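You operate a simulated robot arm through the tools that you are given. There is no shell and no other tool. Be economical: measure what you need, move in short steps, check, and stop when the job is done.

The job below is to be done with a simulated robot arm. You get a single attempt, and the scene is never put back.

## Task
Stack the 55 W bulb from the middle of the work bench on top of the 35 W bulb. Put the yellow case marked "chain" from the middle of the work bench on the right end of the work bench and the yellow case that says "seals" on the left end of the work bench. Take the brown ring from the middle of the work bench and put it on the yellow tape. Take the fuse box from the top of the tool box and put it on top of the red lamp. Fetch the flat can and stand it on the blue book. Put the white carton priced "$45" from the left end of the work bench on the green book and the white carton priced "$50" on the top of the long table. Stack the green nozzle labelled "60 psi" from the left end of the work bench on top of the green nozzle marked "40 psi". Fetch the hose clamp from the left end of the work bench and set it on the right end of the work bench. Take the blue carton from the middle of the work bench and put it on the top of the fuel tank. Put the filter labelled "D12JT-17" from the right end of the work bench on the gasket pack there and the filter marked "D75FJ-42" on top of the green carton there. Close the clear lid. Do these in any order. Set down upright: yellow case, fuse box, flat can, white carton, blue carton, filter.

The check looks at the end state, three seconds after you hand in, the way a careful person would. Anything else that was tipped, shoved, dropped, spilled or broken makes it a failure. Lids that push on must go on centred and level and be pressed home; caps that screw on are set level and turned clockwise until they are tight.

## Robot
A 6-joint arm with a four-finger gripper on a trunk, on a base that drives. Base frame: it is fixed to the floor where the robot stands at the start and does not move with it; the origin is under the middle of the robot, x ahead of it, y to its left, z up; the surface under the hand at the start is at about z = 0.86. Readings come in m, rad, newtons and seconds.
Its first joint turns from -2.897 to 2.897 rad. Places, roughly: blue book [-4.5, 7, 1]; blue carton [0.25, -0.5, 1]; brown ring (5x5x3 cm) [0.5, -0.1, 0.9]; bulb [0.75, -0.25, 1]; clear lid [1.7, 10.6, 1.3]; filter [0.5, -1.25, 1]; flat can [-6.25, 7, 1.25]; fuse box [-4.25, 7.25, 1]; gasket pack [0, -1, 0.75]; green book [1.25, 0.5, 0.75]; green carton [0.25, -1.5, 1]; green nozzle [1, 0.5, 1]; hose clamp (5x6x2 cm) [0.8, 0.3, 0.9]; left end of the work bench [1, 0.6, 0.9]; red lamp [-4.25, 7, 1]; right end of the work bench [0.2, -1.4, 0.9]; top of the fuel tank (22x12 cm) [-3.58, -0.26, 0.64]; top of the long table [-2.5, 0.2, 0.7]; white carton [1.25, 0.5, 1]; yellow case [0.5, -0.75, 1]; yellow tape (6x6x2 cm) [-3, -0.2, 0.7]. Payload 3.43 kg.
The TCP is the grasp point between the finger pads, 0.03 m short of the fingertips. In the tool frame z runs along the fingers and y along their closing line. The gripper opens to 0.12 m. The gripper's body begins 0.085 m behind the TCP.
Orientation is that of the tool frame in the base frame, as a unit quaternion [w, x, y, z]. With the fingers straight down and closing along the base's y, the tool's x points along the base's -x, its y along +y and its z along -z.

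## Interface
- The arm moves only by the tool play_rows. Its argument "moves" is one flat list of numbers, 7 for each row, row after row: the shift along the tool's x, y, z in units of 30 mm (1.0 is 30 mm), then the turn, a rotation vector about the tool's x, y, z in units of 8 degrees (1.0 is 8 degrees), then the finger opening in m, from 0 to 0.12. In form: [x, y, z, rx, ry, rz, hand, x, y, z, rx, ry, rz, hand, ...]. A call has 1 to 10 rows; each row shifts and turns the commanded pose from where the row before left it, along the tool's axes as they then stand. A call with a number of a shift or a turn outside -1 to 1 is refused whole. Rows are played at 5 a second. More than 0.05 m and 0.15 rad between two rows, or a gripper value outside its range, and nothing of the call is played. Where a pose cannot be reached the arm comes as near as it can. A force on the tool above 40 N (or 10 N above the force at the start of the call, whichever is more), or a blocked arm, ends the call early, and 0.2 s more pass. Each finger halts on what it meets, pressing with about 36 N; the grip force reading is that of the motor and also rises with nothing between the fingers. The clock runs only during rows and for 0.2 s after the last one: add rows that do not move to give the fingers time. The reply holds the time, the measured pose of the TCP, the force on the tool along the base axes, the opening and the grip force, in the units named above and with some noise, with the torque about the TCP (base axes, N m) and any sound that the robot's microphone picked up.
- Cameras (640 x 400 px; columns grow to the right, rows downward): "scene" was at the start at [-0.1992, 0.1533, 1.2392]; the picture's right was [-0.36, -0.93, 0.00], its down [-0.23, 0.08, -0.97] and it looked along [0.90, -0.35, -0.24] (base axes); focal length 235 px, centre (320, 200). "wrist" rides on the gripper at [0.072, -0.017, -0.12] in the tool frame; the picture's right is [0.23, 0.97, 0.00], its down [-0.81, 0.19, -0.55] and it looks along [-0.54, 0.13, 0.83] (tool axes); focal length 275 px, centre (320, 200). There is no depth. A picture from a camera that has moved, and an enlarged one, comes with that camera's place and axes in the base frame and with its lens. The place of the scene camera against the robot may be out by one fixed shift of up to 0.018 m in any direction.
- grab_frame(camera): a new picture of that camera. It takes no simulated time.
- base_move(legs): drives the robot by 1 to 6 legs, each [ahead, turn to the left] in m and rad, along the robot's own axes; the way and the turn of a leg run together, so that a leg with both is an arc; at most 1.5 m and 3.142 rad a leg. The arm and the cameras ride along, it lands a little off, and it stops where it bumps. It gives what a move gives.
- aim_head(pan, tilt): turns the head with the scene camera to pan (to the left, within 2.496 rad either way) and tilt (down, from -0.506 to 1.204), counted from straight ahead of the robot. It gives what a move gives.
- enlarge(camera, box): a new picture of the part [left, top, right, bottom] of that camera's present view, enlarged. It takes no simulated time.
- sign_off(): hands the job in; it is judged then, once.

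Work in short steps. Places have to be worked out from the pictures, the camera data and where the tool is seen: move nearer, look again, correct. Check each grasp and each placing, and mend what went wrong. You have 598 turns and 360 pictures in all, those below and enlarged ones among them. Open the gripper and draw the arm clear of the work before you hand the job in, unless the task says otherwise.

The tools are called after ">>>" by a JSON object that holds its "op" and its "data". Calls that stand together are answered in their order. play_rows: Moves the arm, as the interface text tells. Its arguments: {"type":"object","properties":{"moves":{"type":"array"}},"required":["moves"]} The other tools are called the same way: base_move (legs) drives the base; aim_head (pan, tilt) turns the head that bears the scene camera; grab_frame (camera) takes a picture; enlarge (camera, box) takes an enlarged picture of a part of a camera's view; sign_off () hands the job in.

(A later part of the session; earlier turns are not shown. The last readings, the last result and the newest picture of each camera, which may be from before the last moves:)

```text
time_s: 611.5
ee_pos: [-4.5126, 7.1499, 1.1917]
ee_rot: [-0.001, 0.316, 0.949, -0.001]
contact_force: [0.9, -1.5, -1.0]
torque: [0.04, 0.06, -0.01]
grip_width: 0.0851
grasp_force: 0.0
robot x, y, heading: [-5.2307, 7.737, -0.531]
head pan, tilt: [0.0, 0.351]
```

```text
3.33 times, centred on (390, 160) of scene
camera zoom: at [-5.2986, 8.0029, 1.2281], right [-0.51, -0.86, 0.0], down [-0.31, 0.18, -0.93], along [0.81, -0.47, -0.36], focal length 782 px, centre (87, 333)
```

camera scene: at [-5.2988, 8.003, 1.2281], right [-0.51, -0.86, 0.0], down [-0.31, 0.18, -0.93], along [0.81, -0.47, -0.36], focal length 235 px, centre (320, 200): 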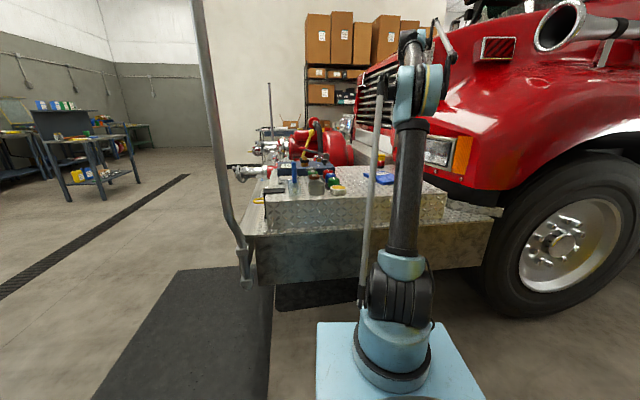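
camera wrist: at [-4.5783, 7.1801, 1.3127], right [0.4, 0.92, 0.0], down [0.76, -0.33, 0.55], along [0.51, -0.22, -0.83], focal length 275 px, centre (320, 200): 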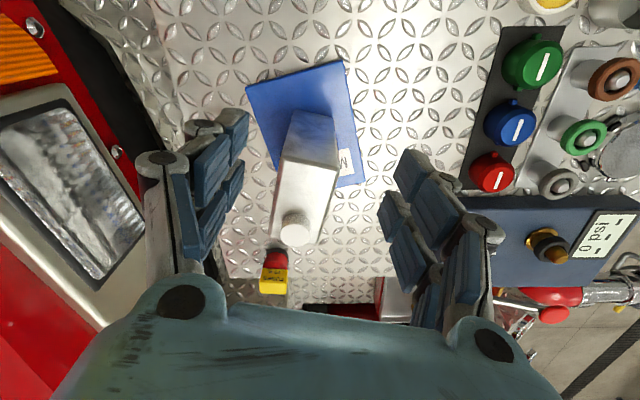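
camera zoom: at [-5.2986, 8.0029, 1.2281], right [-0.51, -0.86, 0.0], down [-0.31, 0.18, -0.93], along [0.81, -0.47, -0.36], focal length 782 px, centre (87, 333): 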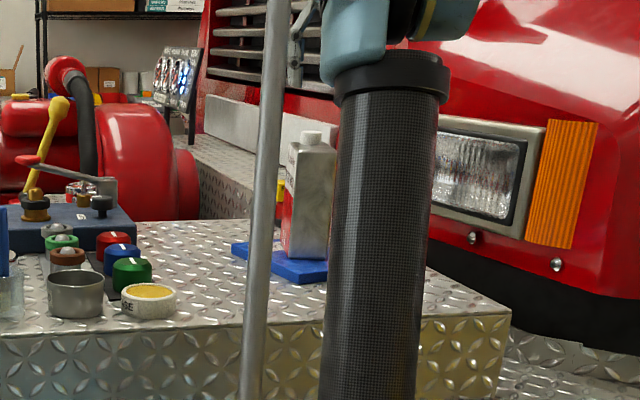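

The can stands on the book and the fuse box is still on the lamp. Remaining: the clear lid at about (1.7, 10.6). I retract the arm, turn and reverse back out past the bumper.

>>> {"op": "play_rows", "data": {"moves": [1, 0, -0.4, 0, 0, 0, 0.06, 1, 0, -0.4, 0, 0, 0, 0.06, 1, 0, -0.4, 0, 0, 0, 0.06, 1, 0, -0.4, 0, 0, 0, 0.06, 1, 0, -0.4, 0, 0, 0, 0.06, 1, 0, 0, 0, 0, 0, 0.06, 1, 0, 0, 0, 0, 0, 0.06, 1, 0, 0, 0, 0, 0, 0.06, 1, 0, 0, 0, 0, 0, 0.06, 1, 0, 0, 0, 0, 0, 0.06]}}

>>> {"op": "base_move", "data": {"legs": [[0, -1.44], [-1.5, 0], [0, -1.57]]}}

>>> {"op": "aim_head", "data": {"pan": 1.2, "tilt": 0.1}}

>>> {"op": "grab_frame", "data": {"camera": "scene"}}

```text
time_s: 613.7
ee_pos: [-4.7529, 7.3317, 1.2516]
ee_rot: [-0.001, 0.316, 0.949, 0.0]
contact_force: [0.5, -0.7, -0.3]
torque: [0.05, 0.04, 0.0]
grip_width: 0.0601
grasp_force: 0.1
robot x, y, heading: [-5.2328, 7.7381, -0.528]
head pan, tilt: [0.0, 0.351]
```

```text
time_s: 629.5
ee_pos: [-5.1688, 9.4372, 1.2523]
ee_rot: [0.0, 0.967, -0.257, 0.0]
contact_force: [-0.2, 0.4, -0.5]
torque: [0.0, 0.0, 0.0]
grip_width: 0.0598
grasp_force: 0.0
robot x, y, heading: [-4.6483, 9.0789, 2.736]
head pan, tilt: [0.0, 0.351]
```

```text
time_s: 630.9
ee_pos: [-5.154, 9.4302, 1.2602]
ee_rot: [-0.003, 0.967, -0.256, -0.005]
contact_force: [-0.7, -0.2, 0.1]
torque: [0.03, 0.0, 0.0]
grip_width: 0.0601
grasp_force: 0.1
robot x, y, heading: [-4.6511, 9.0837, 2.738]
head pan, tilt: [1.201, 0.099]
```

```text
111 pictures are left
camera scene: at [-4.5104, 8.7263, 1.2521], right [-0.71, 0.7, -0.01], down [0.08, 0.07, -0.99], along [-0.7, -0.71, -0.1], focal length 235 px, centre (320, 200)
```

scene: 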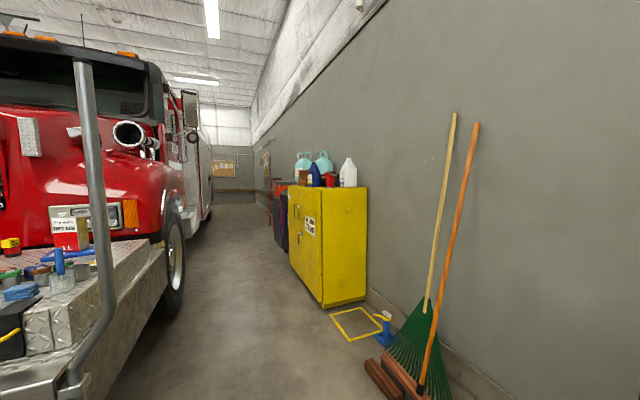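

All still stands. I turn around and drive back along the front of the bumper, then look for the lid.

>>> {"op": "base_move", "data": {"legs": [[0, 3.12], [1.5, 0], [1.5, 0], [0.6, 0]]}}

>>> {"op": "aim_head", "data": {"pan": 0.6, "tilt": 0.1}}

>>> {"op": "grab_frame", "data": {"camera": "scene"}}

```text
time_s: 656.9
ee_pos: [-0.9327, 7.122, 1.2591]
ee_rot: [0.006, 0.282, 0.959, -0.002]
contact_force: [1.0, 0.3, -1.1]
torque: [0.0, -0.01, 0.0]
grip_width: 0.0598
grasp_force: 0.1
robot x, y, heading: [-1.4186, 7.4935, -0.459]
head pan, tilt: [1.201, 0.099]
```

```text
time_s: 657.9
ee_pos: [-0.9448, 7.1286, 1.2666]
ee_rot: [0.012, 0.282, 0.959, -0.004]
contact_force: [-0.5, -0.1, 0.2]
torque: [0.0, -0.01, 0.02]
grip_width: 0.0598
grasp_force: 0.1
robot x, y, heading: [-1.4204, 7.4981, -0.459]
head pan, tilt: [0.6, 0.099]
```

```text
110 pictures are left
camera scene: at [-1.4967, 7.8105, 1.2516], right [0.14, -0.99, -0.01], down [-0.11, -0.01, -0.99], along [0.98, 0.14, -0.11], focal length 235 px, centre (320, 200)
```

scene: 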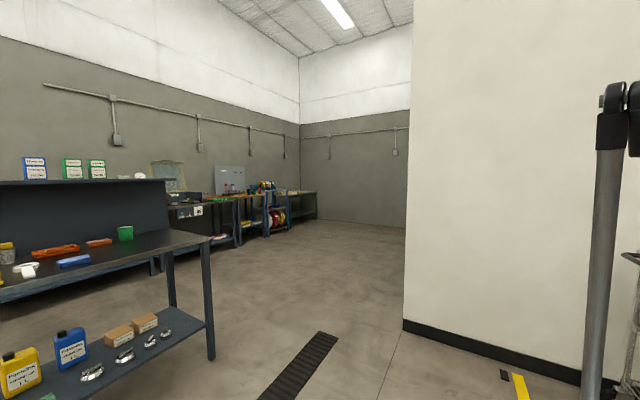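

>>> {"op": "enlarge", "data": {"camera": "scene", "box": [110, 140, 330, 260]}}

```text
2.91 times, centred on (220, 200) of scene
camera zoom: at [-1.4967, 7.8105, 1.2516], right [0.14, -0.99, -0.01], down [-0.11, -0.01, -0.99], along [0.98, 0.14, -0.11], focal length 683 px, centre (611, 200)
```

zoom: 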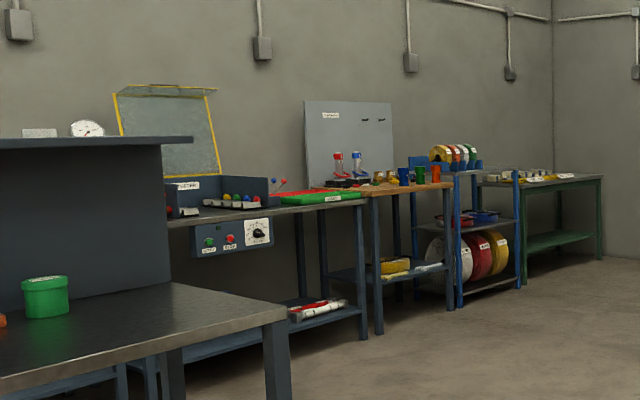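

The clear, yellow-framed lid stands open on the box of a test bench by the far wall. I drive between the table and the wall corner toward it.

>>> {"op": "base_move", "data": {"legs": [[0, 0.78], [1.3, 0], [0.73, 0], [0, 0.79], [0.7, 0]]}}

>>> {"op": "aim_head", "data": {"pan": 0.2, "tilt": 0.15}}

>>> {"op": "grab_frame", "data": {"camera": "scene"}}

```text
time_s: 676.2
ee_pos: [1.155, 9.2409, 1.2672]
ee_rot: [0.011, -0.479, 0.878, 0.006]
contact_force: [-0.8, -0.5, -0.1]
torque: [-0.02, 0.01, 0.02]
grip_width: 0.0599
grasp_force: 0.2
robot x, y, heading: [0.7808, 8.7648, 1.114]
head pan, tilt: [0.6, 0.099]
```

```text
time_s: 677.0
ee_pos: [1.146, 9.228, 1.2727]
ee_rot: [0.015, -0.478, 0.878, 0.009]
contact_force: [0.2, 1.0, 0.3]
torque: [-0.03, 0.0, -0.03]
grip_width: 0.0599
grasp_force: 0.0
robot x, y, heading: [0.7851, 8.7688, 1.112]
head pan, tilt: [0.201, 0.15]
```

```text
108 pictures are left
camera scene: at [0.5174, 8.6784, 1.2467], right [0.97, -0.25, 0.0], down [-0.04, -0.16, -0.99], along [0.25, 0.95, -0.16], focal length 235 px, centre (320, 200)
```

scene: 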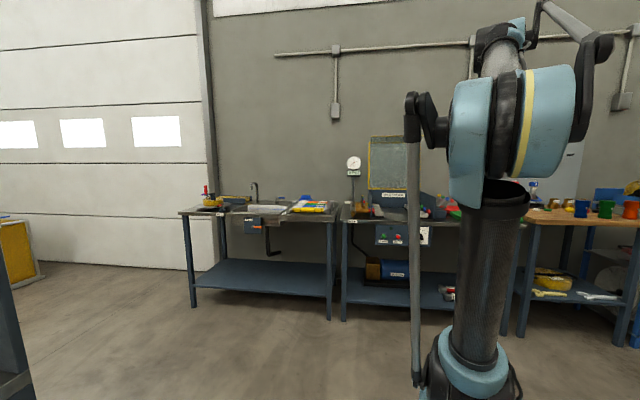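

>>> {"op": "enlarge", "data": {"camera": "scene", "box": [330, 120, 450, 260]}}

```text
2.86 times, centred on (390, 190) of scene
camera zoom: at [0.5174, 8.6784, 1.2467], right [0.97, -0.25, 0.0], down [-0.04, -0.16, -0.99], along [0.25, 0.95, -0.16], focal length 670 px, centre (120, 229)
```

zoom: 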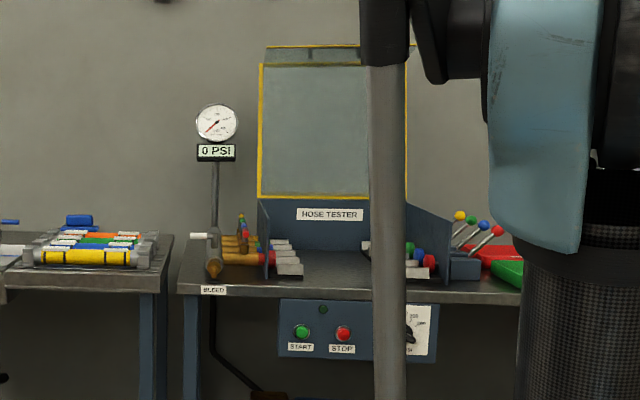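

It's a "HOSE TESTER" whose clear lid is hinged at the back and stands open with its front lip pointing at me. I drive closer and look again.

>>> {"op": "base_move", "data": {"legs": [[0.7, 0]]}}

>>> {"op": "aim_head", "data": {"pan": 0.0, "tilt": 0.15}}

>>> {"op": "grab_frame", "data": {"camera": "scene"}}

>>> {"op": "grab_frame", "data": {"camera": "wrist"}}

```text
time_s: 681.0
ee_pos: [1.4474, 9.869, 1.2736]
ee_rot: [0.016, -0.485, 0.874, 0.01]
contact_force: [-0.7, 0.3, -0.2]
torque: [-0.02, 0.01, -0.02]
grip_width: 0.0601
grasp_force: 0.0
robot x, y, heading: [1.093, 9.4073, 1.126]
head pan, tilt: [0.201, 0.15]
```

```text
time_s: 681.7
ee_pos: [1.44, 9.8547, 1.2805]
ee_rot: [0.021, -0.485, 0.874, 0.012]
contact_force: [-0.4, 0.0, 0.5]
torque: [0.04, 0.0, 0.06]
grip_width: 0.0599
grasp_force: 0.1
robot x, y, heading: [1.096, 9.407, 1.127]
head pan, tilt: [0.0, 0.15]
```

```text
106 pictures are left
camera scene: at [0.8435, 9.3043, 1.2467], right [0.9, -0.43, 0.0], down [-0.07, -0.15, -0.99], along [0.42, 0.89, -0.16], focal length 235 px, centre (320, 200)
```

scene: 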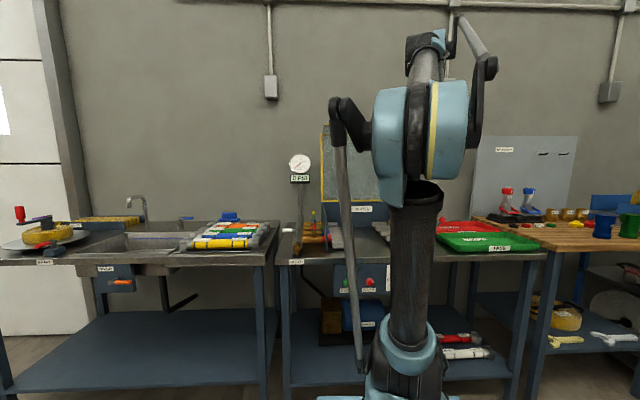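

```text
105 pictures are left
camera wrist: at [1.4152, 9.7811, 1.3974], right [-0.95, 0.32, -0.01], down [0.25, 0.77, 0.59], along [0.2, 0.56, -0.81], focal length 275 px, centre (320, 200)
```

wrist: 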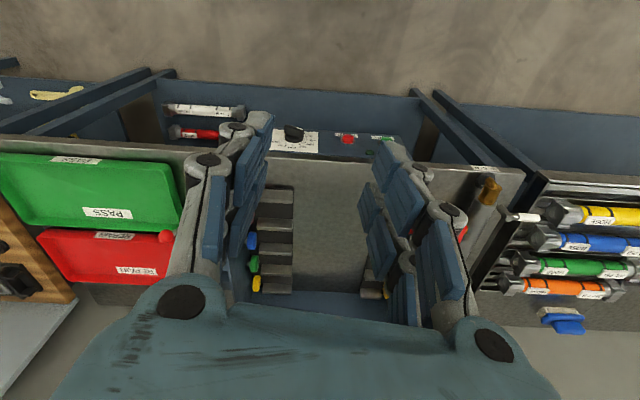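

The bench edge is about 0.75 m ahead of the robot's centre and the lid hinge about 0.5 m behind the edge. I tilt the hand outward so the wrist camera looks at the lid.

>>> {"op": "play_rows", "data": {"moves": [0, 0, -0.8, 0, -0.7, 0, 0.02, 0, 0, -0.8, 0, -0.7, 0, 0.02, 0, 0, -0.5, 0, -0.7, 0, 0.02, 0, 0, 0, 0, -0.7, 0, 0.02, 0, 0, 0, 0, -0.7, 0, 0.02, 0, 0, 0, 0, 0, 0, 0.02]}}

>>> {"op": "grab_frame", "data": {"camera": "wrist"}}

```text
time_s: 683.1
ee_pos: [1.4353, 9.849, 1.3439]
ee_rot: [0.232, -0.468, 0.843, 0.13]
contact_force: [0.1, 0.4, 0.2]
torque: [-0.04, 0.01, -0.02]
grip_width: 0.0202
grasp_force: 0.1
robot x, y, heading: [1.0912, 9.4053, 1.128]
head pan, tilt: [0.0, 0.15]
```

```text
104 pictures are left
camera wrist: at [1.3858, 9.7362, 1.4101], right [-0.93, 0.35, -0.12], down [0.06, 0.45, 0.89], along [0.36, 0.82, -0.44], focal length 275 px, centre (320, 200)
```

wrist: 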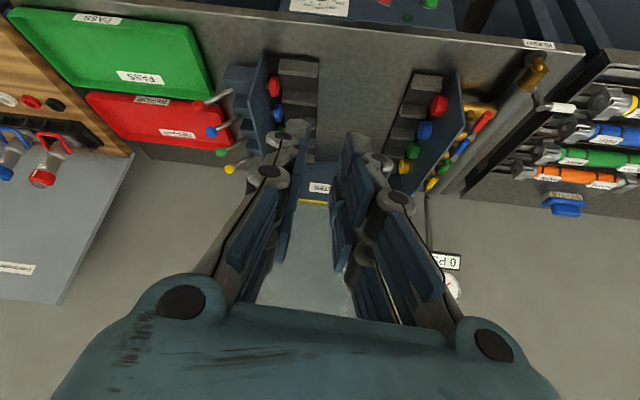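

>>> {"op": "enlarge", "data": {"camera": "scene", "box": [280, 110, 400, 230]}}

```text
3.33 times, centred on (340, 170) of scene
camera zoom: at [0.8435, 9.3042, 1.2467], right [0.9, -0.43, 0.0], down [-0.07, -0.15, -0.99], along [0.42, 0.89, -0.16], focal length 782 px, centre (253, 300)
```

zoom: 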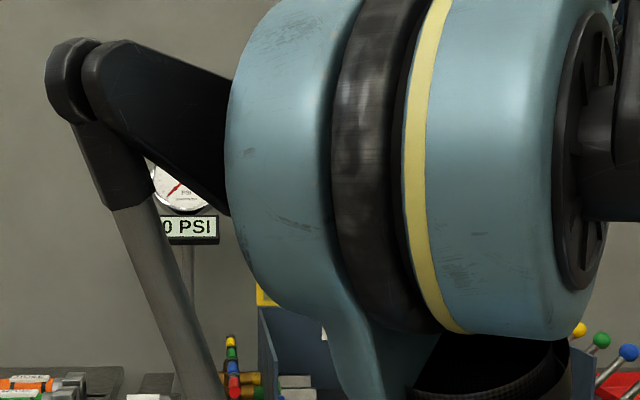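

>>> {"op": "play_rows", "data": {"moves": [0, 0, 0, 0, -1, 0, 0.02, 0, 0, 0, 0, -1, 0, 0.02, 0, 0, 0, 0, -1, 0, 0.02, 0, 0, 0, 0, 0, 0, 0.02]}}

>>> {"op": "grab_frame", "data": {"camera": "wrist"}}

```text
time_s: 684.1
ee_pos: [1.4357, 9.8512, 1.3429]
ee_rot: [0.403, -0.431, 0.776, 0.224]
contact_force: [0.4, 0.4, -0.3]
torque: [0.0, -0.01, 0.0]
grip_width: 0.0199
grasp_force: 0.1
robot x, y, heading: [1.0942, 9.4028, 1.132]
head pan, tilt: [0.0, 0.15]
```

```text
102 pictures are left
camera wrist: at [1.3766, 9.7245, 1.3542], right [-0.9, 0.4, -0.19], down [-0.15, 0.11, 0.98], along [0.42, 0.91, -0.04], focal length 275 px, centre (320, 200)
```

wrist: 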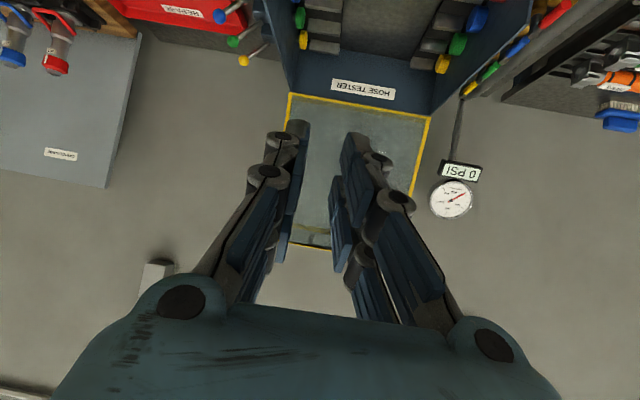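

Now the geometry is clear: hinge at z≈1.01, u≈-10.33; the lid is L-shaped, leaning back ~12°, its front panel sticking out toward me at z≈1.43–1.46. I'll come closer, rest the fingertips on top of that front panel and drag it forward past its balance.

>>> {"op": "base_move", "data": {"legs": [[0.3, 0.03]]}}

>>> {"op": "grab_frame", "data": {"camera": "wrist"}}

>>> {"op": "grab_frame", "data": {"camera": "scene"}}

```text
time_s: 686.2
ee_pos: [1.5435, 10.1374, 1.3431]
ee_rot: [0.399, -0.444, 0.768, 0.231]
contact_force: [0.0, -0.8, -0.5]
torque: [0.0, 0.04, -0.02]
grip_width: 0.0202
grasp_force: 0.1
robot x, y, heading: [1.219, 9.6762, 1.165]
head pan, tilt: [0.0, 0.15]
```

```text
101 pictures are left
camera wrist: at [1.4891, 10.0087, 1.3543], right [-0.91, 0.37, -0.19], down [-0.16, 0.11, 0.98], along [0.38, 0.92, -0.04], focal length 275 px, centre (320, 200)
```

wrist: 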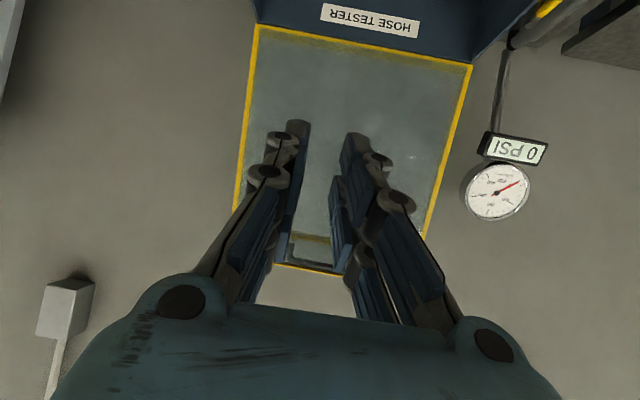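

```text
100 pictures are left
camera scene: at [0.9716, 9.569, 1.2467], right [0.92, -0.4, 0.0], down [-0.06, -0.15, -0.99], along [0.39, 0.91, -0.16], focal length 235 px, centre (320, 200)
```

scene: 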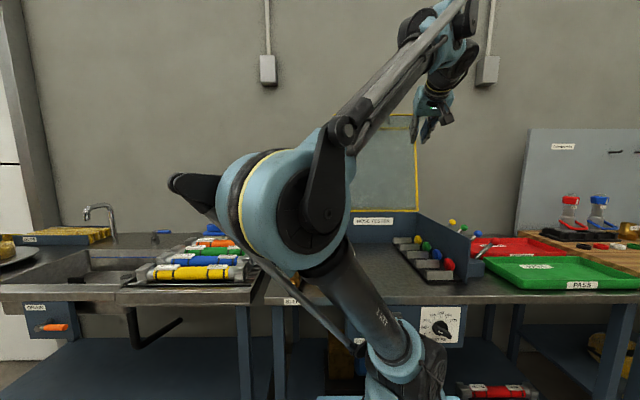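

I triangulated the lid: its upper edge (a 45° lip) is at u≈-10.378, z≈1.475; the hinge at z≈1.01. I tilt the hand to ~70°, close the fingers, edge 6 cm nearer, and bring the fingertips up above the lip.

>>> {"op": "play_rows", "data": {"moves": [0, 0, 0, 0, -0.95, 0, 0, 0, 0, 0, 0, -0.95, 0, 0, 0, 0, 0, 0, 0, 0, 0]}}

>>> {"op": "base_move", "data": {"legs": [[0.06, 0]]}}

>>> {"op": "play_rows", "data": {"moves": [-0.913, 0, 0.7, 0, 0, 0, 0, -0.913, 0, 0.7, 0, 0, 0, 0, -0.913, 0, 0.7, 0, 0, 0, 0, -0.913, 0, 0.8, 0, 0, 0, 0, -0.913, 0, 0.8, 0, 0, 0, 0, -0.913, 0, 0.8, 0, 0, 0, 0, -0.913, 0, 0.8, 0, 0, 0, 0]}}

>>> {"op": "grab_frame", "data": {"camera": "wrist"}}

>>> {"op": "grab_frame", "data": {"camera": "scene"}}

```text
time_s: 687.0
ee_pos: [1.5363, 10.1282, 1.3503]
ee_rot: [0.503, -0.407, 0.705, 0.291]
contact_force: [-0.5, -0.1, -0.2]
torque: [-0.04, 0.01, -0.02]
grip_width: 0.0001
grasp_force: 33.2
robot x, y, heading: [1.2165, 9.6814, 1.168]
head pan, tilt: [0.0, 0.15]
```

```text
time_s: 687.9
ee_pos: [1.5598, 10.1819, 1.3506]
ee_rot: [0.503, -0.407, 0.705, 0.291]
contact_force: [-0.1, 0.3, 0.2]
torque: [0.01, -0.03, -0.02]
grip_width: 0.0002
grasp_force: 33.8
robot x, y, heading: [1.2411, 9.7369, 1.16]
head pan, tilt: [0.0, 0.15]
```

```text
time_s: 689.5
ee_pos: [1.6559, 10.3545, 1.4907]
ee_rot: [0.507, -0.405, 0.702, 0.293]
contact_force: [0.3, 0.0, 0.4]
torque: [-0.02, 0.01, 0.0]
grip_width: 0.0001
grasp_force: 33.5
robot x, y, heading: [1.243, 9.7348, 1.165]
head pan, tilt: [0.0, 0.15]
```

```text
99 pictures are left
camera wrist: at [1.604, 10.2274, 1.4613], right [-0.88, 0.42, -0.22], down [-0.3, -0.14, 0.94], along [0.37, 0.9, 0.25], focal length 275 px, centre (320, 200)
```

wrist: 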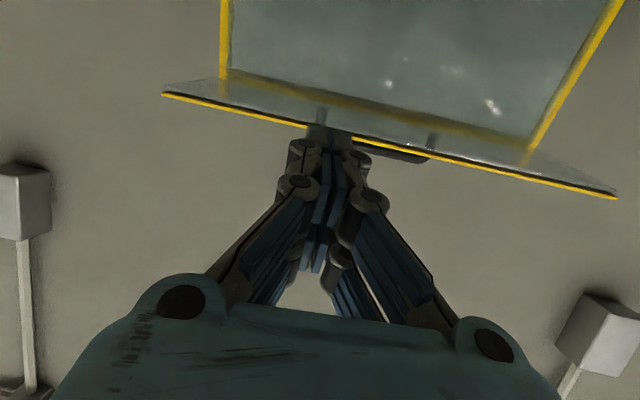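

```text
98 pictures are left
camera scene: at [0.9952, 9.624, 1.2466], right [0.92, -0.4, 0.0], down [-0.06, -0.15, -0.99], along [0.39, 0.91, -0.16], focal length 235 px, centre (320, 200)
```

scene: 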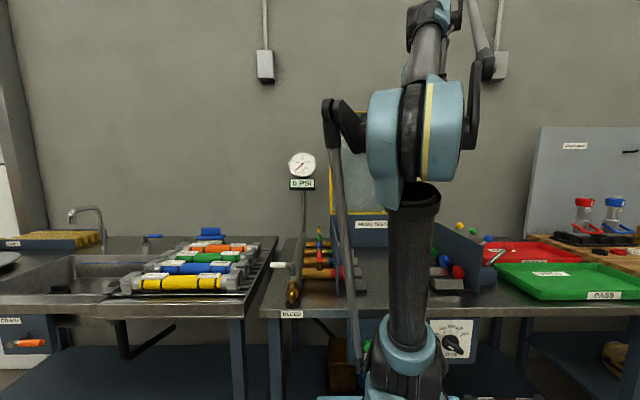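

The fingertips are 17 cm in front of the lip, just above its height (edge z≈1.465). A black handle sits on the lip's middle, so I shift 8 cm aside, raise 2 cm, and reach over the lip.

>>> {"op": "play_rows", "data": {"moves": [-0.3, -0.95, -0.1, 0, 0, 0, 0, -0.33, -0.95, -0.1, 0, 0, 0, 0, 0, -0.95, 0, 0, 0, 0, 0, -0.3, 0, 0.9, 0, 0, 0, 0, -0.3, 0, 0.9, 0, 0, 0, 0, -0.3, 0, 0.9, 0, 0, 0, 0, -0.3, 0, 0.9, 0, 0, 0, 0]}}

>>> {"op": "grab_frame", "data": {"camera": "wrist"}}

```text
time_s: 691.1
ee_pos: [1.7896, 10.4075, 1.5096]
ee_rot: [0.506, -0.406, 0.702, 0.294]
contact_force: [-0.4, -0.5, -0.9]
torque: [-0.01, 0.0, -0.01]
grip_width: 0.0002
grasp_force: 33.8
robot x, y, heading: [1.2412, 9.7347, 1.158]
head pan, tilt: [0.0, 0.15]
```

```text
97 pictures are left
camera wrist: at [1.7354, 10.2812, 1.48], right [-0.88, 0.42, -0.22], down [-0.3, -0.14, 0.94], along [0.37, 0.9, 0.25], focal length 275 px, centre (320, 200)
```

wrist: 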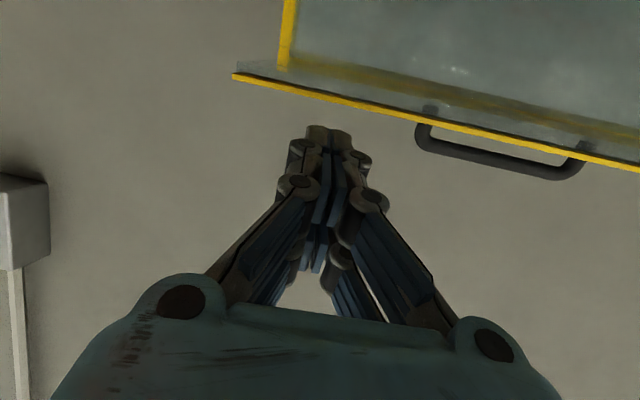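

I extend 14 cm further so the tips are well behind the lip, then lower them gently onto its edge.

>>> {"op": "play_rows", "data": {"moves": [-0.3, 0, 0.9, 0, 0, 0, 0, -0.3, 0, 0.9, 0, 0, 0, 0, -0.3, 0, 0.9, 0, 0, 0, 0, -0.3, 0, 0.9, 0, 0, 0, 0, -0.25, 0, 0.8, 0, 0, 0, 0, 0, 0, 0, 0, 0, 0, 0]}}

>>> {"op": "grab_frame", "data": {"camera": "wrist"}}

```text
time_s: 692.5
ee_pos: [1.8603, 10.528, 1.5073]
ee_rot: [0.506, -0.405, 0.703, 0.293]
contact_force: [-1.2, -0.2, -0.5]
torque: [0.03, -0.02, 0.0]
grip_width: 0.0002
grasp_force: 33.1
robot x, y, heading: [1.2401, 9.7361, 1.163]
head pan, tilt: [0.0, 0.15]
```

```text
96 pictures are left
camera wrist: at [1.8064, 10.4017, 1.4783], right [-0.88, 0.42, -0.22], down [-0.3, -0.14, 0.94], along [0.37, 0.9, 0.25], focal length 275 px, centre (320, 200)
```

wrist: 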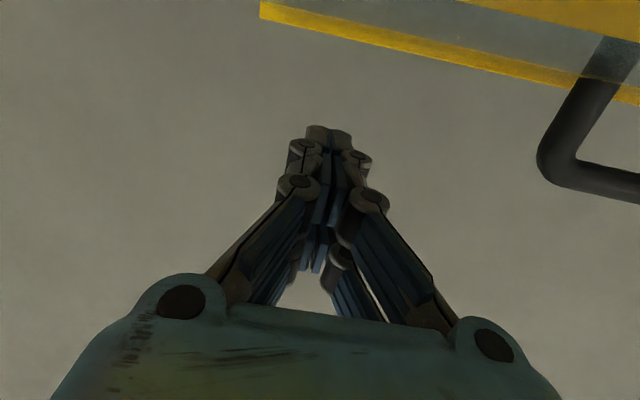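

>>> {"op": "play_rows", "data": {"moves": [0.6, 0, 0.2, 0, 0, 0, 0, 0.4, 0, 0.13, 0, 0, 0, 0, 0.2, 0, 0.07, 0, 0, 0, 0, 0, 0, 0, 0, 0, 0, 0]}}

>>> {"op": "grab_frame", "data": {"camera": "wrist"}}

```text
time_s: 693.5
ee_pos: [1.8599, 10.5288, 1.4699]
ee_rot: [0.506, -0.405, 0.703, 0.293]
contact_force: [-0.2, -0.5, -0.4]
torque: [0.03, -0.02, 0.01]
grip_width: 0.0
grasp_force: 33.8
robot x, y, heading: [1.2389, 9.7324, 1.163]
head pan, tilt: [0.0, 0.15]
```

```text
95 pictures are left
camera wrist: at [1.8066, 10.4019, 1.4401], right [-0.88, 0.42, -0.22], down [-0.3, -0.14, 0.94], along [0.37, 0.9, 0.25], focal length 275 px, centre (320, 200)
```

wrist: 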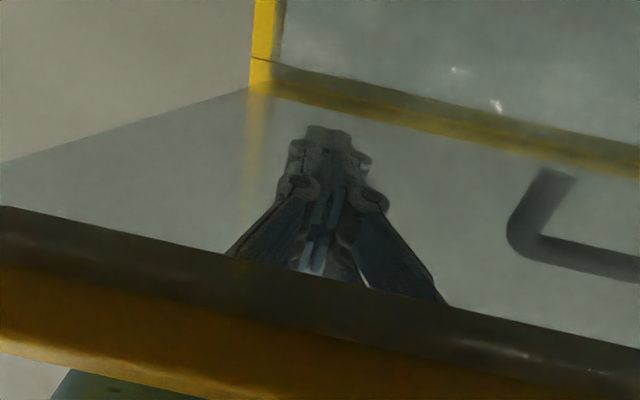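

Now I see the lip is longer: it reaches back under the hand to near the camera, and the fingers are above it. I lower until the fingers press on it (tips hooking behind the corner), then drag it toward me.

>>> {"op": "play_rows", "data": {"moves": [0.2, 0, 0.07, 0, 0, 0, 0, 0.2, 0, 0.07, 0, 0, 0, 0, 0.1, 0, 0.03, 0, 0, 0, 0, 0, 0, 0, 0, 0, 0, 0]}}

>>> {"op": "play_rows", "data": {"moves": [0.2, 0, 0.07, 0, 0, 0, 0, 0.2, 0, 0.07, 0, 0, 0, 0, 0, 0, 0, 0, 0, 0, 0]}}

>>> {"op": "grab_frame", "data": {"camera": "wrist"}}

```text
time_s: 694.3
ee_pos: [1.8527, 10.5108, 1.4687]
ee_rot: [0.512, -0.402, 0.699, 0.297]
contact_force: [0.9, 1.4, -1.1]
torque: [0.05, 0.0, 0.04]
grip_width: 0.0001
grasp_force: 34.0
robot x, y, heading: [1.2404, 9.7342, 1.167]
head pan, tilt: [0.0, 0.15]
stopped in row 3: the force on the tool passed its limit at 48 N (the readings are from after the stop); the commanded pose is now the measured one
```

```text
time_s: 694.9
ee_pos: [1.8462, 10.4936, 1.473]
ee_rot: [0.519, -0.396, 0.696, 0.299]
contact_force: [2.5, 2.3, -1.3]
torque: [0.06, -0.06, 0.03]
grip_width: 0.0001
grasp_force: 33.5
robot x, y, heading: [1.2399, 9.7313, 1.167]
head pan, tilt: [0.0, 0.15]
stopped in row 2: the force on the tool passed its limit at 56 N (the readings are from after the stop); the commanded pose is now the measured one
```

```text
94 pictures are left
camera wrist: at [1.7921, 10.3699, 1.4385], right [-0.87, 0.44, -0.22], down [-0.31, -0.16, 0.94], along [0.37, 0.88, 0.28], focal length 275 px, centre (320, 200)
```

wrist: 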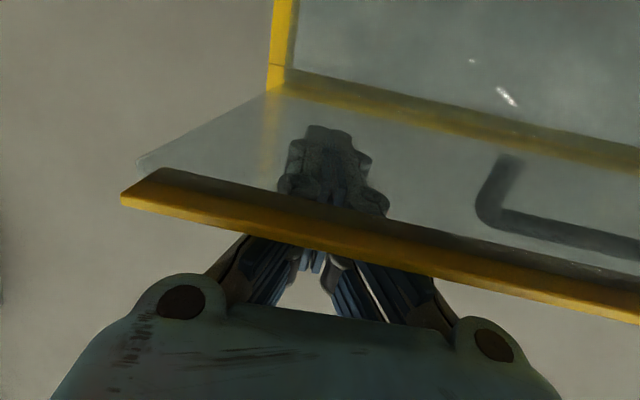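

The fingers rest on the lip. I now drag toward myself in small steps, keeping light pressure.

>>> {"op": "play_rows", "data": {"moves": [0.27, 0, -0.45, 0, 0, 0, 0, 0.22, 0, -0.5, 0, 0, 0, 0, 0.2, 0, -0.55, 0, 0, 0, 0, 0.2, 0, -0.6, 0, 0, 0, 0]}}

>>> {"op": "grab_frame", "data": {"camera": "wrist"}}

>>> {"op": "enlarge", "data": {"camera": "scene", "box": [280, 60, 420, 240]}}

```text
time_s: 695.4
ee_pos: [1.8285, 10.4585, 1.48]
ee_rot: [0.524, -0.392, 0.694, 0.301]
contact_force: [1.7, 3.1, -2.1]
torque: [0.05, 0.0, 0.02]
grip_width: 0.0
grasp_force: 33.4
robot x, y, heading: [1.2431, 9.7344, 1.161]
head pan, tilt: [0.0, 0.15]
stopped in row 2: the force on the tool passed its limit at 51 N (the readings are from after the stop); the commanded pose is now the measured one
```

```text
93 pictures are left
camera wrist: at [1.7738, 10.3347, 1.4436], right [-0.87, 0.44, -0.21], down [-0.32, -0.18, 0.93], along [0.38, 0.88, 0.3], focal length 275 px, centre (320, 200)
```

wrist: 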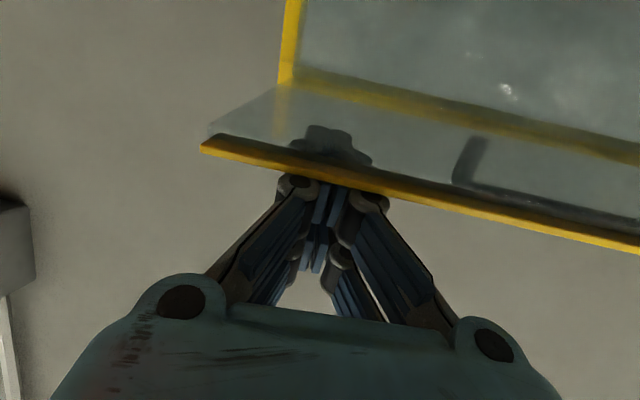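

```text
2.22 times, centred on (350, 150) of scene
camera zoom: at [0.9963, 9.6254, 1.2469], right [0.92, -0.4, 0.0], down [-0.06, -0.15, -0.99], along [0.39, 0.91, -0.16], focal length 521 px, centre (253, 311)
```

zoom: 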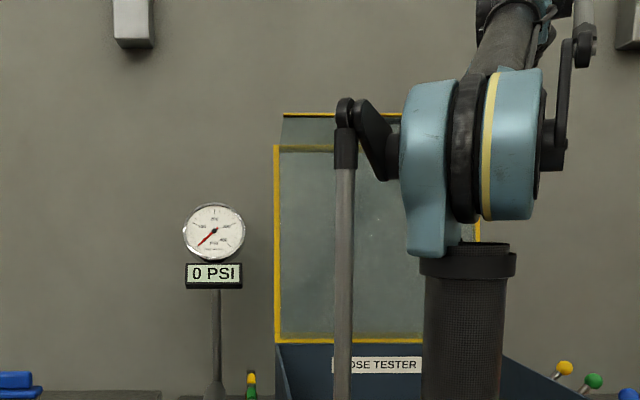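

The fingers just slide over the lip. The lid has a black handle bar behind/above its corner, at about (1.697, 10.588, 1.469) — I'll grip that bar instead: retreat, centre on it, and roll the hand 90° so the fingers go around the bar.

>>> {"op": "play_rows", "data": {"moves": [-0.5, 0, -0.6, 0, 0, 0, 0, -0.4, 0, -0.95, 0, 0, 0, 0, -0.2, 0, -0.95, 0, 0, 0, 0, -0.1, 0, -0.95, 0, 0, 0, 0, 0, 0, 0, -0.92, 0, -0.26, 0, 0, 0.95, 0, 0, 0, 0, 0.02, 0, 0.95, 0, 0, 0, 0, 0.04, 0, 0.95, 0, 0, 0, 0, 0.04, 0, 0.95, 0, 0, 0, 0, 0.04, 0, 0.95, 0, 0, 0, 0, 0.04]}}

>>> {"op": "play_rows", "data": {"moves": [0, 0.5, -0.6, 0, 0, -0.94, 0.04, 0, 0, -0.6, 0, 0, -0.94, 0.04, 0, 0, -0.3, 0, 0, -0.94, 0.04, 0, 0, 0, 0, 0, -0.94, 0.04, 0, 0, 0, 0, 0, -0.94, 0.04, 0, 0, 0, 0, 0, -0.94, 0.04, 0, 0, 0, 0, 0, -0.94, 0.04, 0, 0, 0, 0, 0, -0.94, 0.04, 0, 0, 0, 0, 0, -0.94, 0.04, 0, 0, 0, 0, 0, -0.94, 0.04]}}

>>> {"op": "play_rows", "data": {"moves": [0, 0, 0, 0, 0, -0.94, 0.05, 0, 0, 0, 0, 0, -0.91, 0.05, 0, 0, 0, 0, 0, 0, 0.05]}}

>>> {"op": "grab_frame", "data": {"camera": "wrist"}}

>>> {"op": "grab_frame", "data": {"camera": "scene"}}

```text
time_s: 697.6
ee_pos: [1.6498, 10.4368, 1.5457]
ee_rot: [0.504, -0.437, 0.665, 0.336]
contact_force: [1.4, -0.3, 0.6]
torque: [0.0, 0.01, 0.0]
grip_width: 0.04
grasp_force: 0.1
robot x, y, heading: [1.24, 9.734, 1.165]
head pan, tilt: [0.0, 0.15]
```

```text
time_s: 699.8
ee_pos: [1.6188, 10.4019, 1.5556]
ee_rot: [-0.604, 0.752, -0.259, 0.041]
contact_force: [-0.3, 0.1, -0.6]
torque: [0.0, -0.03, 0.0]
grip_width: 0.0399
grasp_force: 0.0
robot x, y, heading: [1.2448, 9.7348, 1.161]
head pan, tilt: [0.0, 0.15]
```

```text
time_s: 700.6
ee_pos: [1.6194, 10.4034, 1.5553]
ee_rot: [-0.594, 0.78, -0.16, 0.118]
contact_force: [0.6, 0.1, 0.5]
torque: [0.02, 0.01, -0.03]
grip_width: 0.0501
grasp_force: 0.0
robot x, y, heading: [1.2404, 9.7335, 1.164]
head pan, tilt: [0.0, 0.15]
```

```text
91 pictures are left
camera wrist: at [1.6422, 10.2726, 1.6042], right [0.11, -0.33, -0.94], down [-0.97, -0.22, -0.03], along [-0.2, 0.92, -0.34], focal length 275 px, centre (320, 200)
```

wrist: 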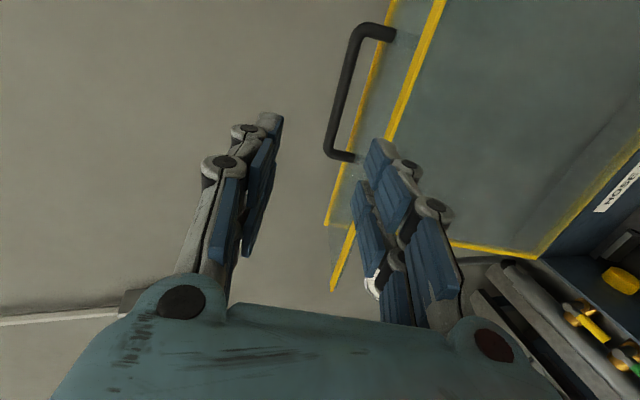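

```text
90 pictures are left
camera scene: at [0.9956, 9.6247, 1.2467], right [0.92, -0.4, 0.0], down [-0.06, -0.15, -0.99], along [0.39, 0.91, -0.16], focal length 235 px, centre (320, 200)
```

scene: 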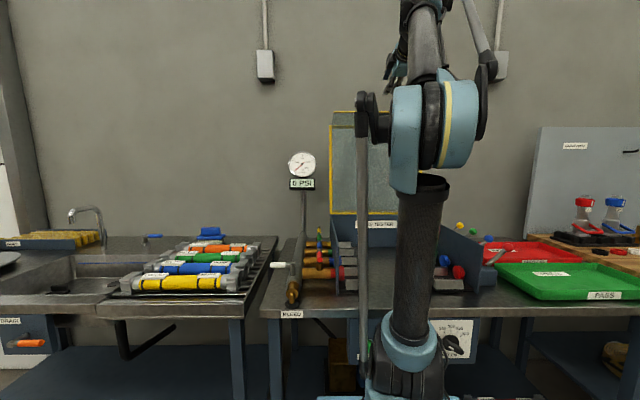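

The handle bar is clearly visible and agrees with my estimate. I slope the hand to ~65°, align its axis with the bar and advance most of the way.

>>> {"op": "play_rows", "data": {"moves": [0, 0, 0, -0.6, 0, 0, 0.05, 0, 0, 0, -0.6, 0, 0, 0.05, 0, -0.38, 0, 0, 0, 0, 0.05, 0, 0, 0.9, 0, 0, 0, 0.05, 0, 0, 0.9, 0, 0, 0, 0.05, 0, 0, 0.9, 0, 0, 0, 0.05, 0, 0, 0.9, 0, 0, 0, 0.05, 0, 0, 0.9, 0, 0, 0, 0.05, 0, 0, 0, 0, 0, 0, 0.05]}}

>>> {"op": "grab_frame", "data": {"camera": "wrist"}}

```text
time_s: 702.6
ee_pos: [1.6687, 10.5191, 1.5071]
ee_rot: [-0.526, 0.827, -0.17, 0.105]
contact_force: [1.4, 0.0, -0.2]
torque: [0.04, 0.0, 0.0]
grip_width: 0.0501
grasp_force: 0.1
robot x, y, heading: [1.2434, 9.7326, 1.167]
head pan, tilt: [0.0, 0.15]
```

```text
89 pictures are left
camera wrist: at [1.6949, 10.3981, 1.5734], right [0.05, -0.47, -0.88], down [-0.97, -0.22, 0.07], along [-0.22, 0.86, -0.47], focal length 275 px, centre (320, 200)
```

wrist: 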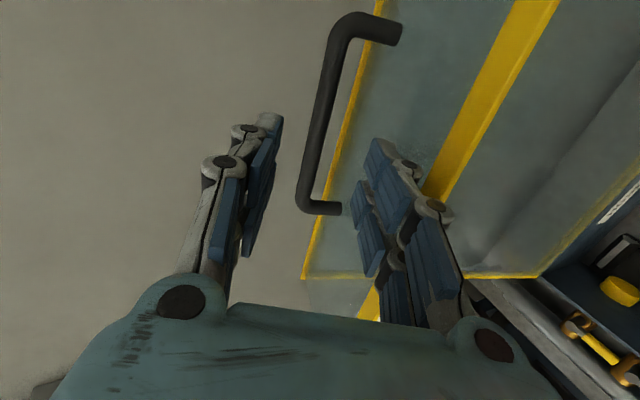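

The bar lies right on the hand's axis; the clear sheet is only ~2.5 cm below it. I raise the axis by 12 mm so the lower finger slips closely under the bar, and advance.

>>> {"op": "play_rows", "data": {"moves": [0, -0.4, 0, 0, 0, 0, 0.04, 0, 0, 0.9, 0, 0, 0, 0.04, 0, 0, 0.9, 0, 0, 0, 0.04, 0, 0, 0, 0, 0, 0, 0.04]}}

>>> {"op": "grab_frame", "data": {"camera": "wrist"}}

```text
time_s: 703.6
ee_pos: [1.6887, 10.5698, 1.495]
ee_rot: [-0.526, 0.827, -0.169, 0.105]
contact_force: [0.0, -1.4, -0.4]
torque: [0.02, 0.0, -0.02]
grip_width: 0.04
grasp_force: 0.2
robot x, y, heading: [1.2423, 9.7328, 1.163]
head pan, tilt: [0.0, 0.15]
```

```text
88 pictures are left
camera wrist: at [1.7164, 10.4486, 1.5622], right [0.05, -0.47, -0.88], down [-0.97, -0.22, 0.07], along [-0.22, 0.86, -0.47], focal length 275 px, centre (320, 200)
```

wrist: 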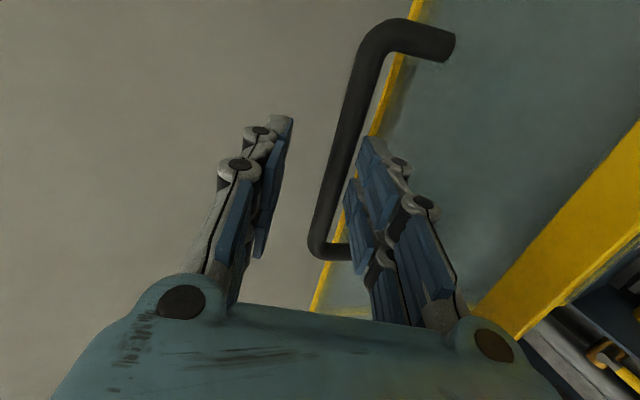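

>>> {"op": "play_rows", "data": {"moves": [0, 0, 0.4, 0, 0, 0, 0.04, 0, 0, 0.4, 0, 0, 0, 0.04, 0, 0, 0, 0, 0, 0, 0.04]}}

>>> {"op": "play_rows", "data": {"moves": [0, 0, 0, 0, 0, 0, 0.02, 0, 0, 0, 0, 0, 0, 0.005, 0, 0, 0, 0, 0, 0, 0.005, 0, 0, 0, 0, 0, 0, 0.005]}}

>>> {"op": "grab_frame", "data": {"camera": "wrist"}}

```text
time_s: 704.4
ee_pos: [1.6966, 10.5885, 1.4872]
ee_rot: [-0.527, 0.826, -0.17, 0.105]
contact_force: [-0.3, -0.1, 0.7]
torque: [-0.01, 0.02, 0.02]
grip_width: 0.04
grasp_force: 0.0
robot x, y, heading: [1.241, 9.7332, 1.165]
head pan, tilt: [0.0, 0.15]
```

```text
time_s: 705.0
ee_pos: [1.6907, 10.5735, 1.4922]
ee_rot: [-0.527, 0.827, -0.168, 0.104]
contact_force: [2.2, -4.7, -71.6]
torque: [-0.3, -0.69, -0.42]
grip_width: 0.0433
grasp_force: 32.7
robot x, y, heading: [1.2417, 9.7361, 1.159]
head pan, tilt: [0.0, 0.15]
stopped in row 2: the force on the tool passed its limit at 48 N (the readings are from after the stop); the commanded pose is now the measured one
```

```text
87 pictures are left
camera wrist: at [1.7187, 10.4527, 1.559], right [0.05, -0.47, -0.88], down [-0.97, -0.22, 0.07], along [-0.23, 0.86, -0.47], focal length 275 px, centre (320, 200)
```

wrist: 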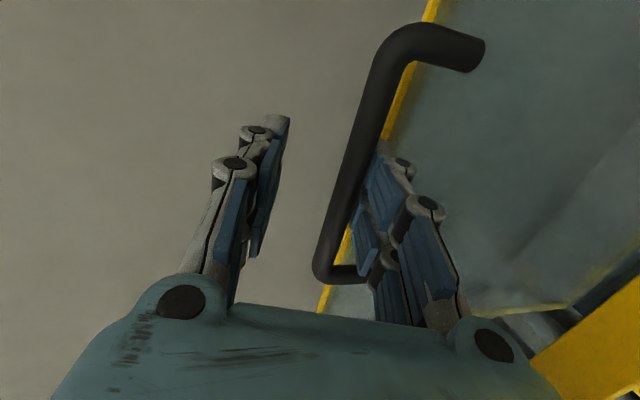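

The lower finger met the bar first and pushed. I re-open, advance, and close gradually while lowering the hand equally so the bar gets centred.

>>> {"op": "play_rows", "data": {"moves": [0, -0.05, 0, 0, 0, 0, 0.045, 0, 0, 0.5, 0, 0, 0, 0.04, 0, 0, 0, 0, 0, 0, 0.04]}}

>>> {"op": "play_rows", "data": {"moves": [0, 0.12, 0, 0, 0, 0, 0.034, 0, 0.1, 0, 0, 0, 0, 0.028, 0, 0.1, 0, 0, 0, 0, 0.022, 0, 0.08, 0, 0, 0, 0, 0.017, 0, 0, 0, 0, 0, 0, 0.014, 0, 0, 0, 0, 0, 0, 0.014]}}

>>> {"op": "grab_frame", "data": {"camera": "wrist"}}

```text
time_s: 705.8
ee_pos: [1.6961, 10.5851, 1.4926]
ee_rot: [-0.529, 0.825, -0.169, 0.104]
contact_force: [-1.7, -2.0, -3.9]
torque: [-0.1, -0.05, 0.03]
grip_width: 0.0431
grasp_force: 2.8
robot x, y, heading: [1.2413, 9.734, 1.161]
head pan, tilt: [0.0, 0.15]
```

```text
time_s: 707.2
ee_pos: [1.6939, 10.58, 1.4812]
ee_rot: [-0.529, 0.825, -0.168, 0.105]
contact_force: [-2.9, -1.5, -8.9]
torque: [-0.14, -0.09, 0.08]
grip_width: 0.0195
grasp_force: 4.9
robot x, y, heading: [1.2439, 9.7364, 1.164]
head pan, tilt: [0.0, 0.15]
```

```text
86 pictures are left
camera wrist: at [1.7204, 10.4591, 1.5471], right [0.05, -0.46, -0.89], down [-0.97, -0.22, 0.06], along [-0.22, 0.86, -0.46], focal length 275 px, centre (320, 200)
```

wrist: 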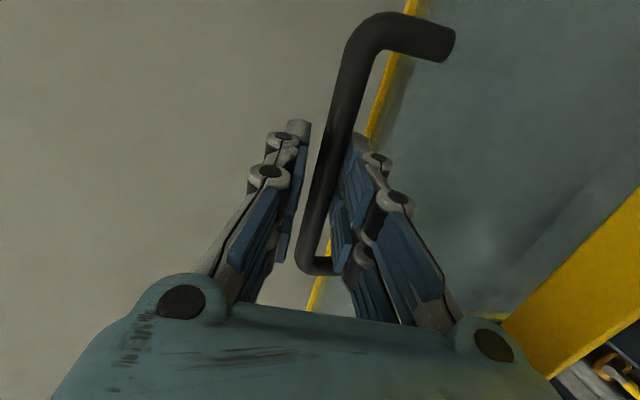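

The bar is now between both fingers. I close fully.

>>> {"op": "play_rows", "data": {"moves": [0, 0.06, 0, 0, 0, 0, 0.012, 0, 0.03, 0, 0, 0, 0, 0.01, 0, 0, 0, 0, 0, 0, 0.005, 0, 0, 0, 0, 0, 0, 0.005]}}

>>> {"op": "grab_frame", "data": {"camera": "wrist"}}

```text
time_s: 708.2
ee_pos: [1.6934, 10.5801, 1.478]
ee_rot: [-0.528, 0.825, -0.169, 0.105]
contact_force: [-1.9, -3.9, -17.8]
torque: [-0.55, -0.72, 0.09]
grip_width: 0.0132
grasp_force: 45.0
robot x, y, heading: [1.2419, 9.7315, 1.16]
head pan, tilt: [0.0, 0.15]
```

```text
85 pictures are left
camera wrist: at [1.7202, 10.4579, 1.5444], right [0.05, -0.46, -0.88], down [-0.97, -0.22, 0.06], along [-0.22, 0.86, -0.46], focal length 275 px, centre (320, 200)
```

wrist: 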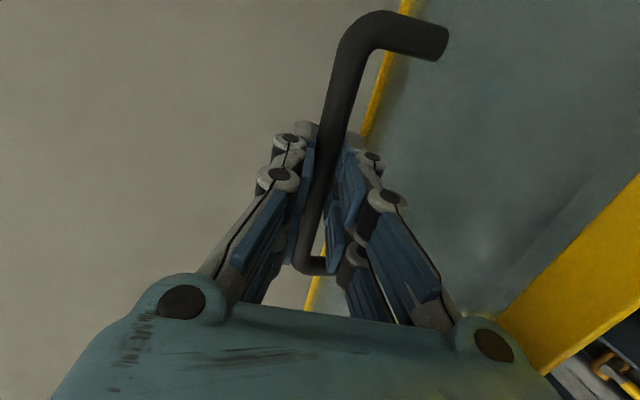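

Handle gripped (13 mm). I pull it along its arc about the hinge, rotating the hand with it; first three small steps.

>>> {"op": "play_rows", "data": {"moves": [0, 0.306, -0.907, 0.4375, 0, 0, 0.005, 0, 0.306, -0.907, 0.4375, 0, 0, 0.005, 0, 0.306, -0.907, 0.4375, 0, 0, 0.005]}}

>>> {"op": "grab_frame", "data": {"camera": "wrist"}}

>>> {"op": "grab_frame", "data": {"camera": "scene"}}

```text
time_s: 709.0
ee_pos: [1.654, 10.4893, 1.489]
ee_rot: [-0.602, 0.773, -0.158, 0.121]
contact_force: [16.0, 0.4, -89.8]
torque: [-1.14, -0.19, -0.23]
grip_width: 0.026
grasp_force: 44.2
robot x, y, heading: [1.2398, 9.7357, 1.168]
head pan, tilt: [0.0, 0.15]
stopped in row 3: the force on the tool passed its limit at 50 N (the readings are from after the stop); the commanded pose is now the measured one
```

```text
84 pictures are left
camera wrist: at [1.6775, 10.3576, 1.5337], right [0.12, -0.31, -0.94], down [-0.97, -0.22, -0.05], along [-0.19, 0.93, -0.33], focal length 275 px, centre (320, 200)
```

wrist: 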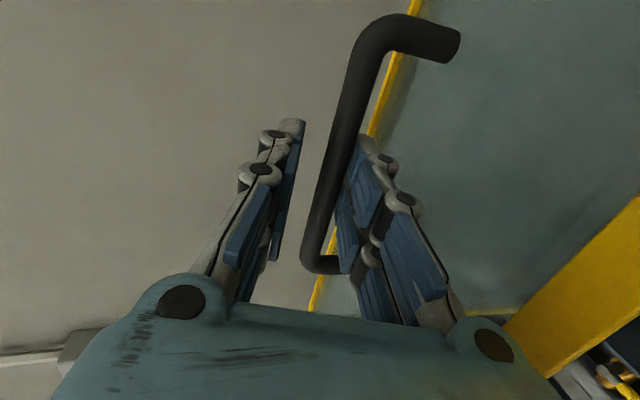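

```text
83 pictures are left
camera scene: at [0.9982, 9.6281, 1.2476], right [0.92, -0.4, 0.0], down [-0.07, -0.15, -0.99], along [0.39, 0.91, -0.17], focal length 235 px, centre (320, 200)
```

scene: 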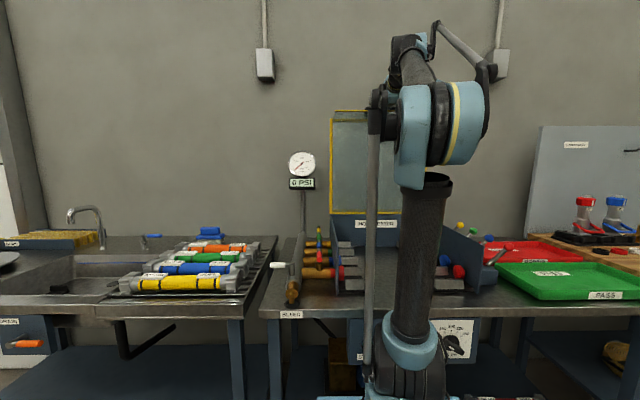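

The lid did swing forward by about 9 cm with the handle still held, but the hand was pulling upward. I lower slightly and continue with a flatter path.

>>> {"op": "play_rows", "data": {"moves": [0, 0.3, 0.05, 0, 0, 0, 0.005, 0, 0.1, 0, 0, 0, 0, 0.005]}}

>>> {"op": "play_rows", "data": {"moves": [0, 0.3, -0.6, 0.3, 0, 0, 0.005, 0, 0.3, -0.6, 0.3, 0, 0, 0.005]}}

>>> {"op": "grab_frame", "data": {"camera": "wrist"}}

```text
time_s: 709.6
ee_pos: [1.6519, 10.4847, 1.4823]
ee_rot: [-0.605, 0.77, -0.157, 0.122]
contact_force: [3.2, 0.2, -11.4]
torque: [-0.3, -0.39, 0.11]
grip_width: 0.0138
grasp_force: 16.9
robot x, y, heading: [1.2384, 9.7336, 1.165]
head pan, tilt: [0.0, 0.15]
```

```text
time_s: 710.2
ee_pos: [1.6312, 10.4403, 1.479]
ee_rot: [-0.636, 0.745, -0.153, 0.128]
contact_force: [17.6, 8.6, -89.9]
torque: [-1.27, 0.04, 0.55]
grip_width: 0.0226
grasp_force: 45.3
robot x, y, heading: [1.2432, 9.7333, 1.163]
head pan, tilt: [0.0, 0.15]
stopped in row 2: the force on the tool passed its limit at 46 N (the readings are from after the stop); the commanded pose is now the measured one
```

```text
82 pictures are left
camera wrist: at [1.6532, 10.3061, 1.5153], right [0.15, -0.23, -0.96], down [-0.97, -0.21, -0.1], along [-0.18, 0.95, -0.26], focal length 275 px, centre (320, 200)
```

wrist: 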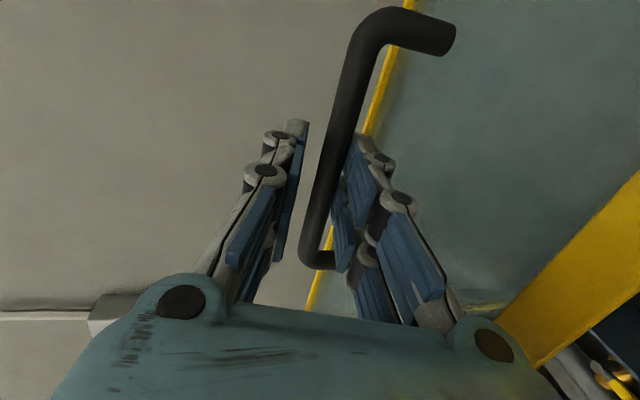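

Lid is now ~10° past vertical. I lower the hand 9 mm to relieve the force, then continue down the arc.

>>> {"op": "play_rows", "data": {"moves": [0, 0.3, 0.05, 0, 0, 0, 0.005, 0, 0.05, 0, 0, 0, 0, 0.005]}}

>>> {"op": "play_rows", "data": {"moves": [0, 0.3, -0.53, 0.2, 0, 0, 0.005, 0, 0.3, -0.53, 0.2, 0, 0, 0.005]}}

```text
time_s: 710.8
ee_pos: [1.6296, 10.4383, 1.4746]
ee_rot: [-0.638, 0.744, -0.155, 0.129]
contact_force: [3.4, 0.3, -15.0]
torque: [-0.32, -0.17, -0.19]
grip_width: 0.0139
grasp_force: 8.0
robot x, y, heading: [1.2431, 9.7314, 1.165]
head pan, tilt: [0.0, 0.15]
```

```text
time_s: 711.4
ee_pos: [1.6145, 10.4008, 1.4721]
ee_rot: [-0.657, 0.727, -0.152, 0.134]
contact_force: [15.3, 17.3, -87.3]
torque: [-1.43, 0.07, 0.15]
grip_width: 0.0235
grasp_force: 44.3
robot x, y, heading: [1.2353, 9.7374, 1.168]
head pan, tilt: [0.0, 0.15]
stopped in row 2: the force on the tool passed its limit at 46 N (the readings are from after the stop); the commanded pose is now the measured one
```

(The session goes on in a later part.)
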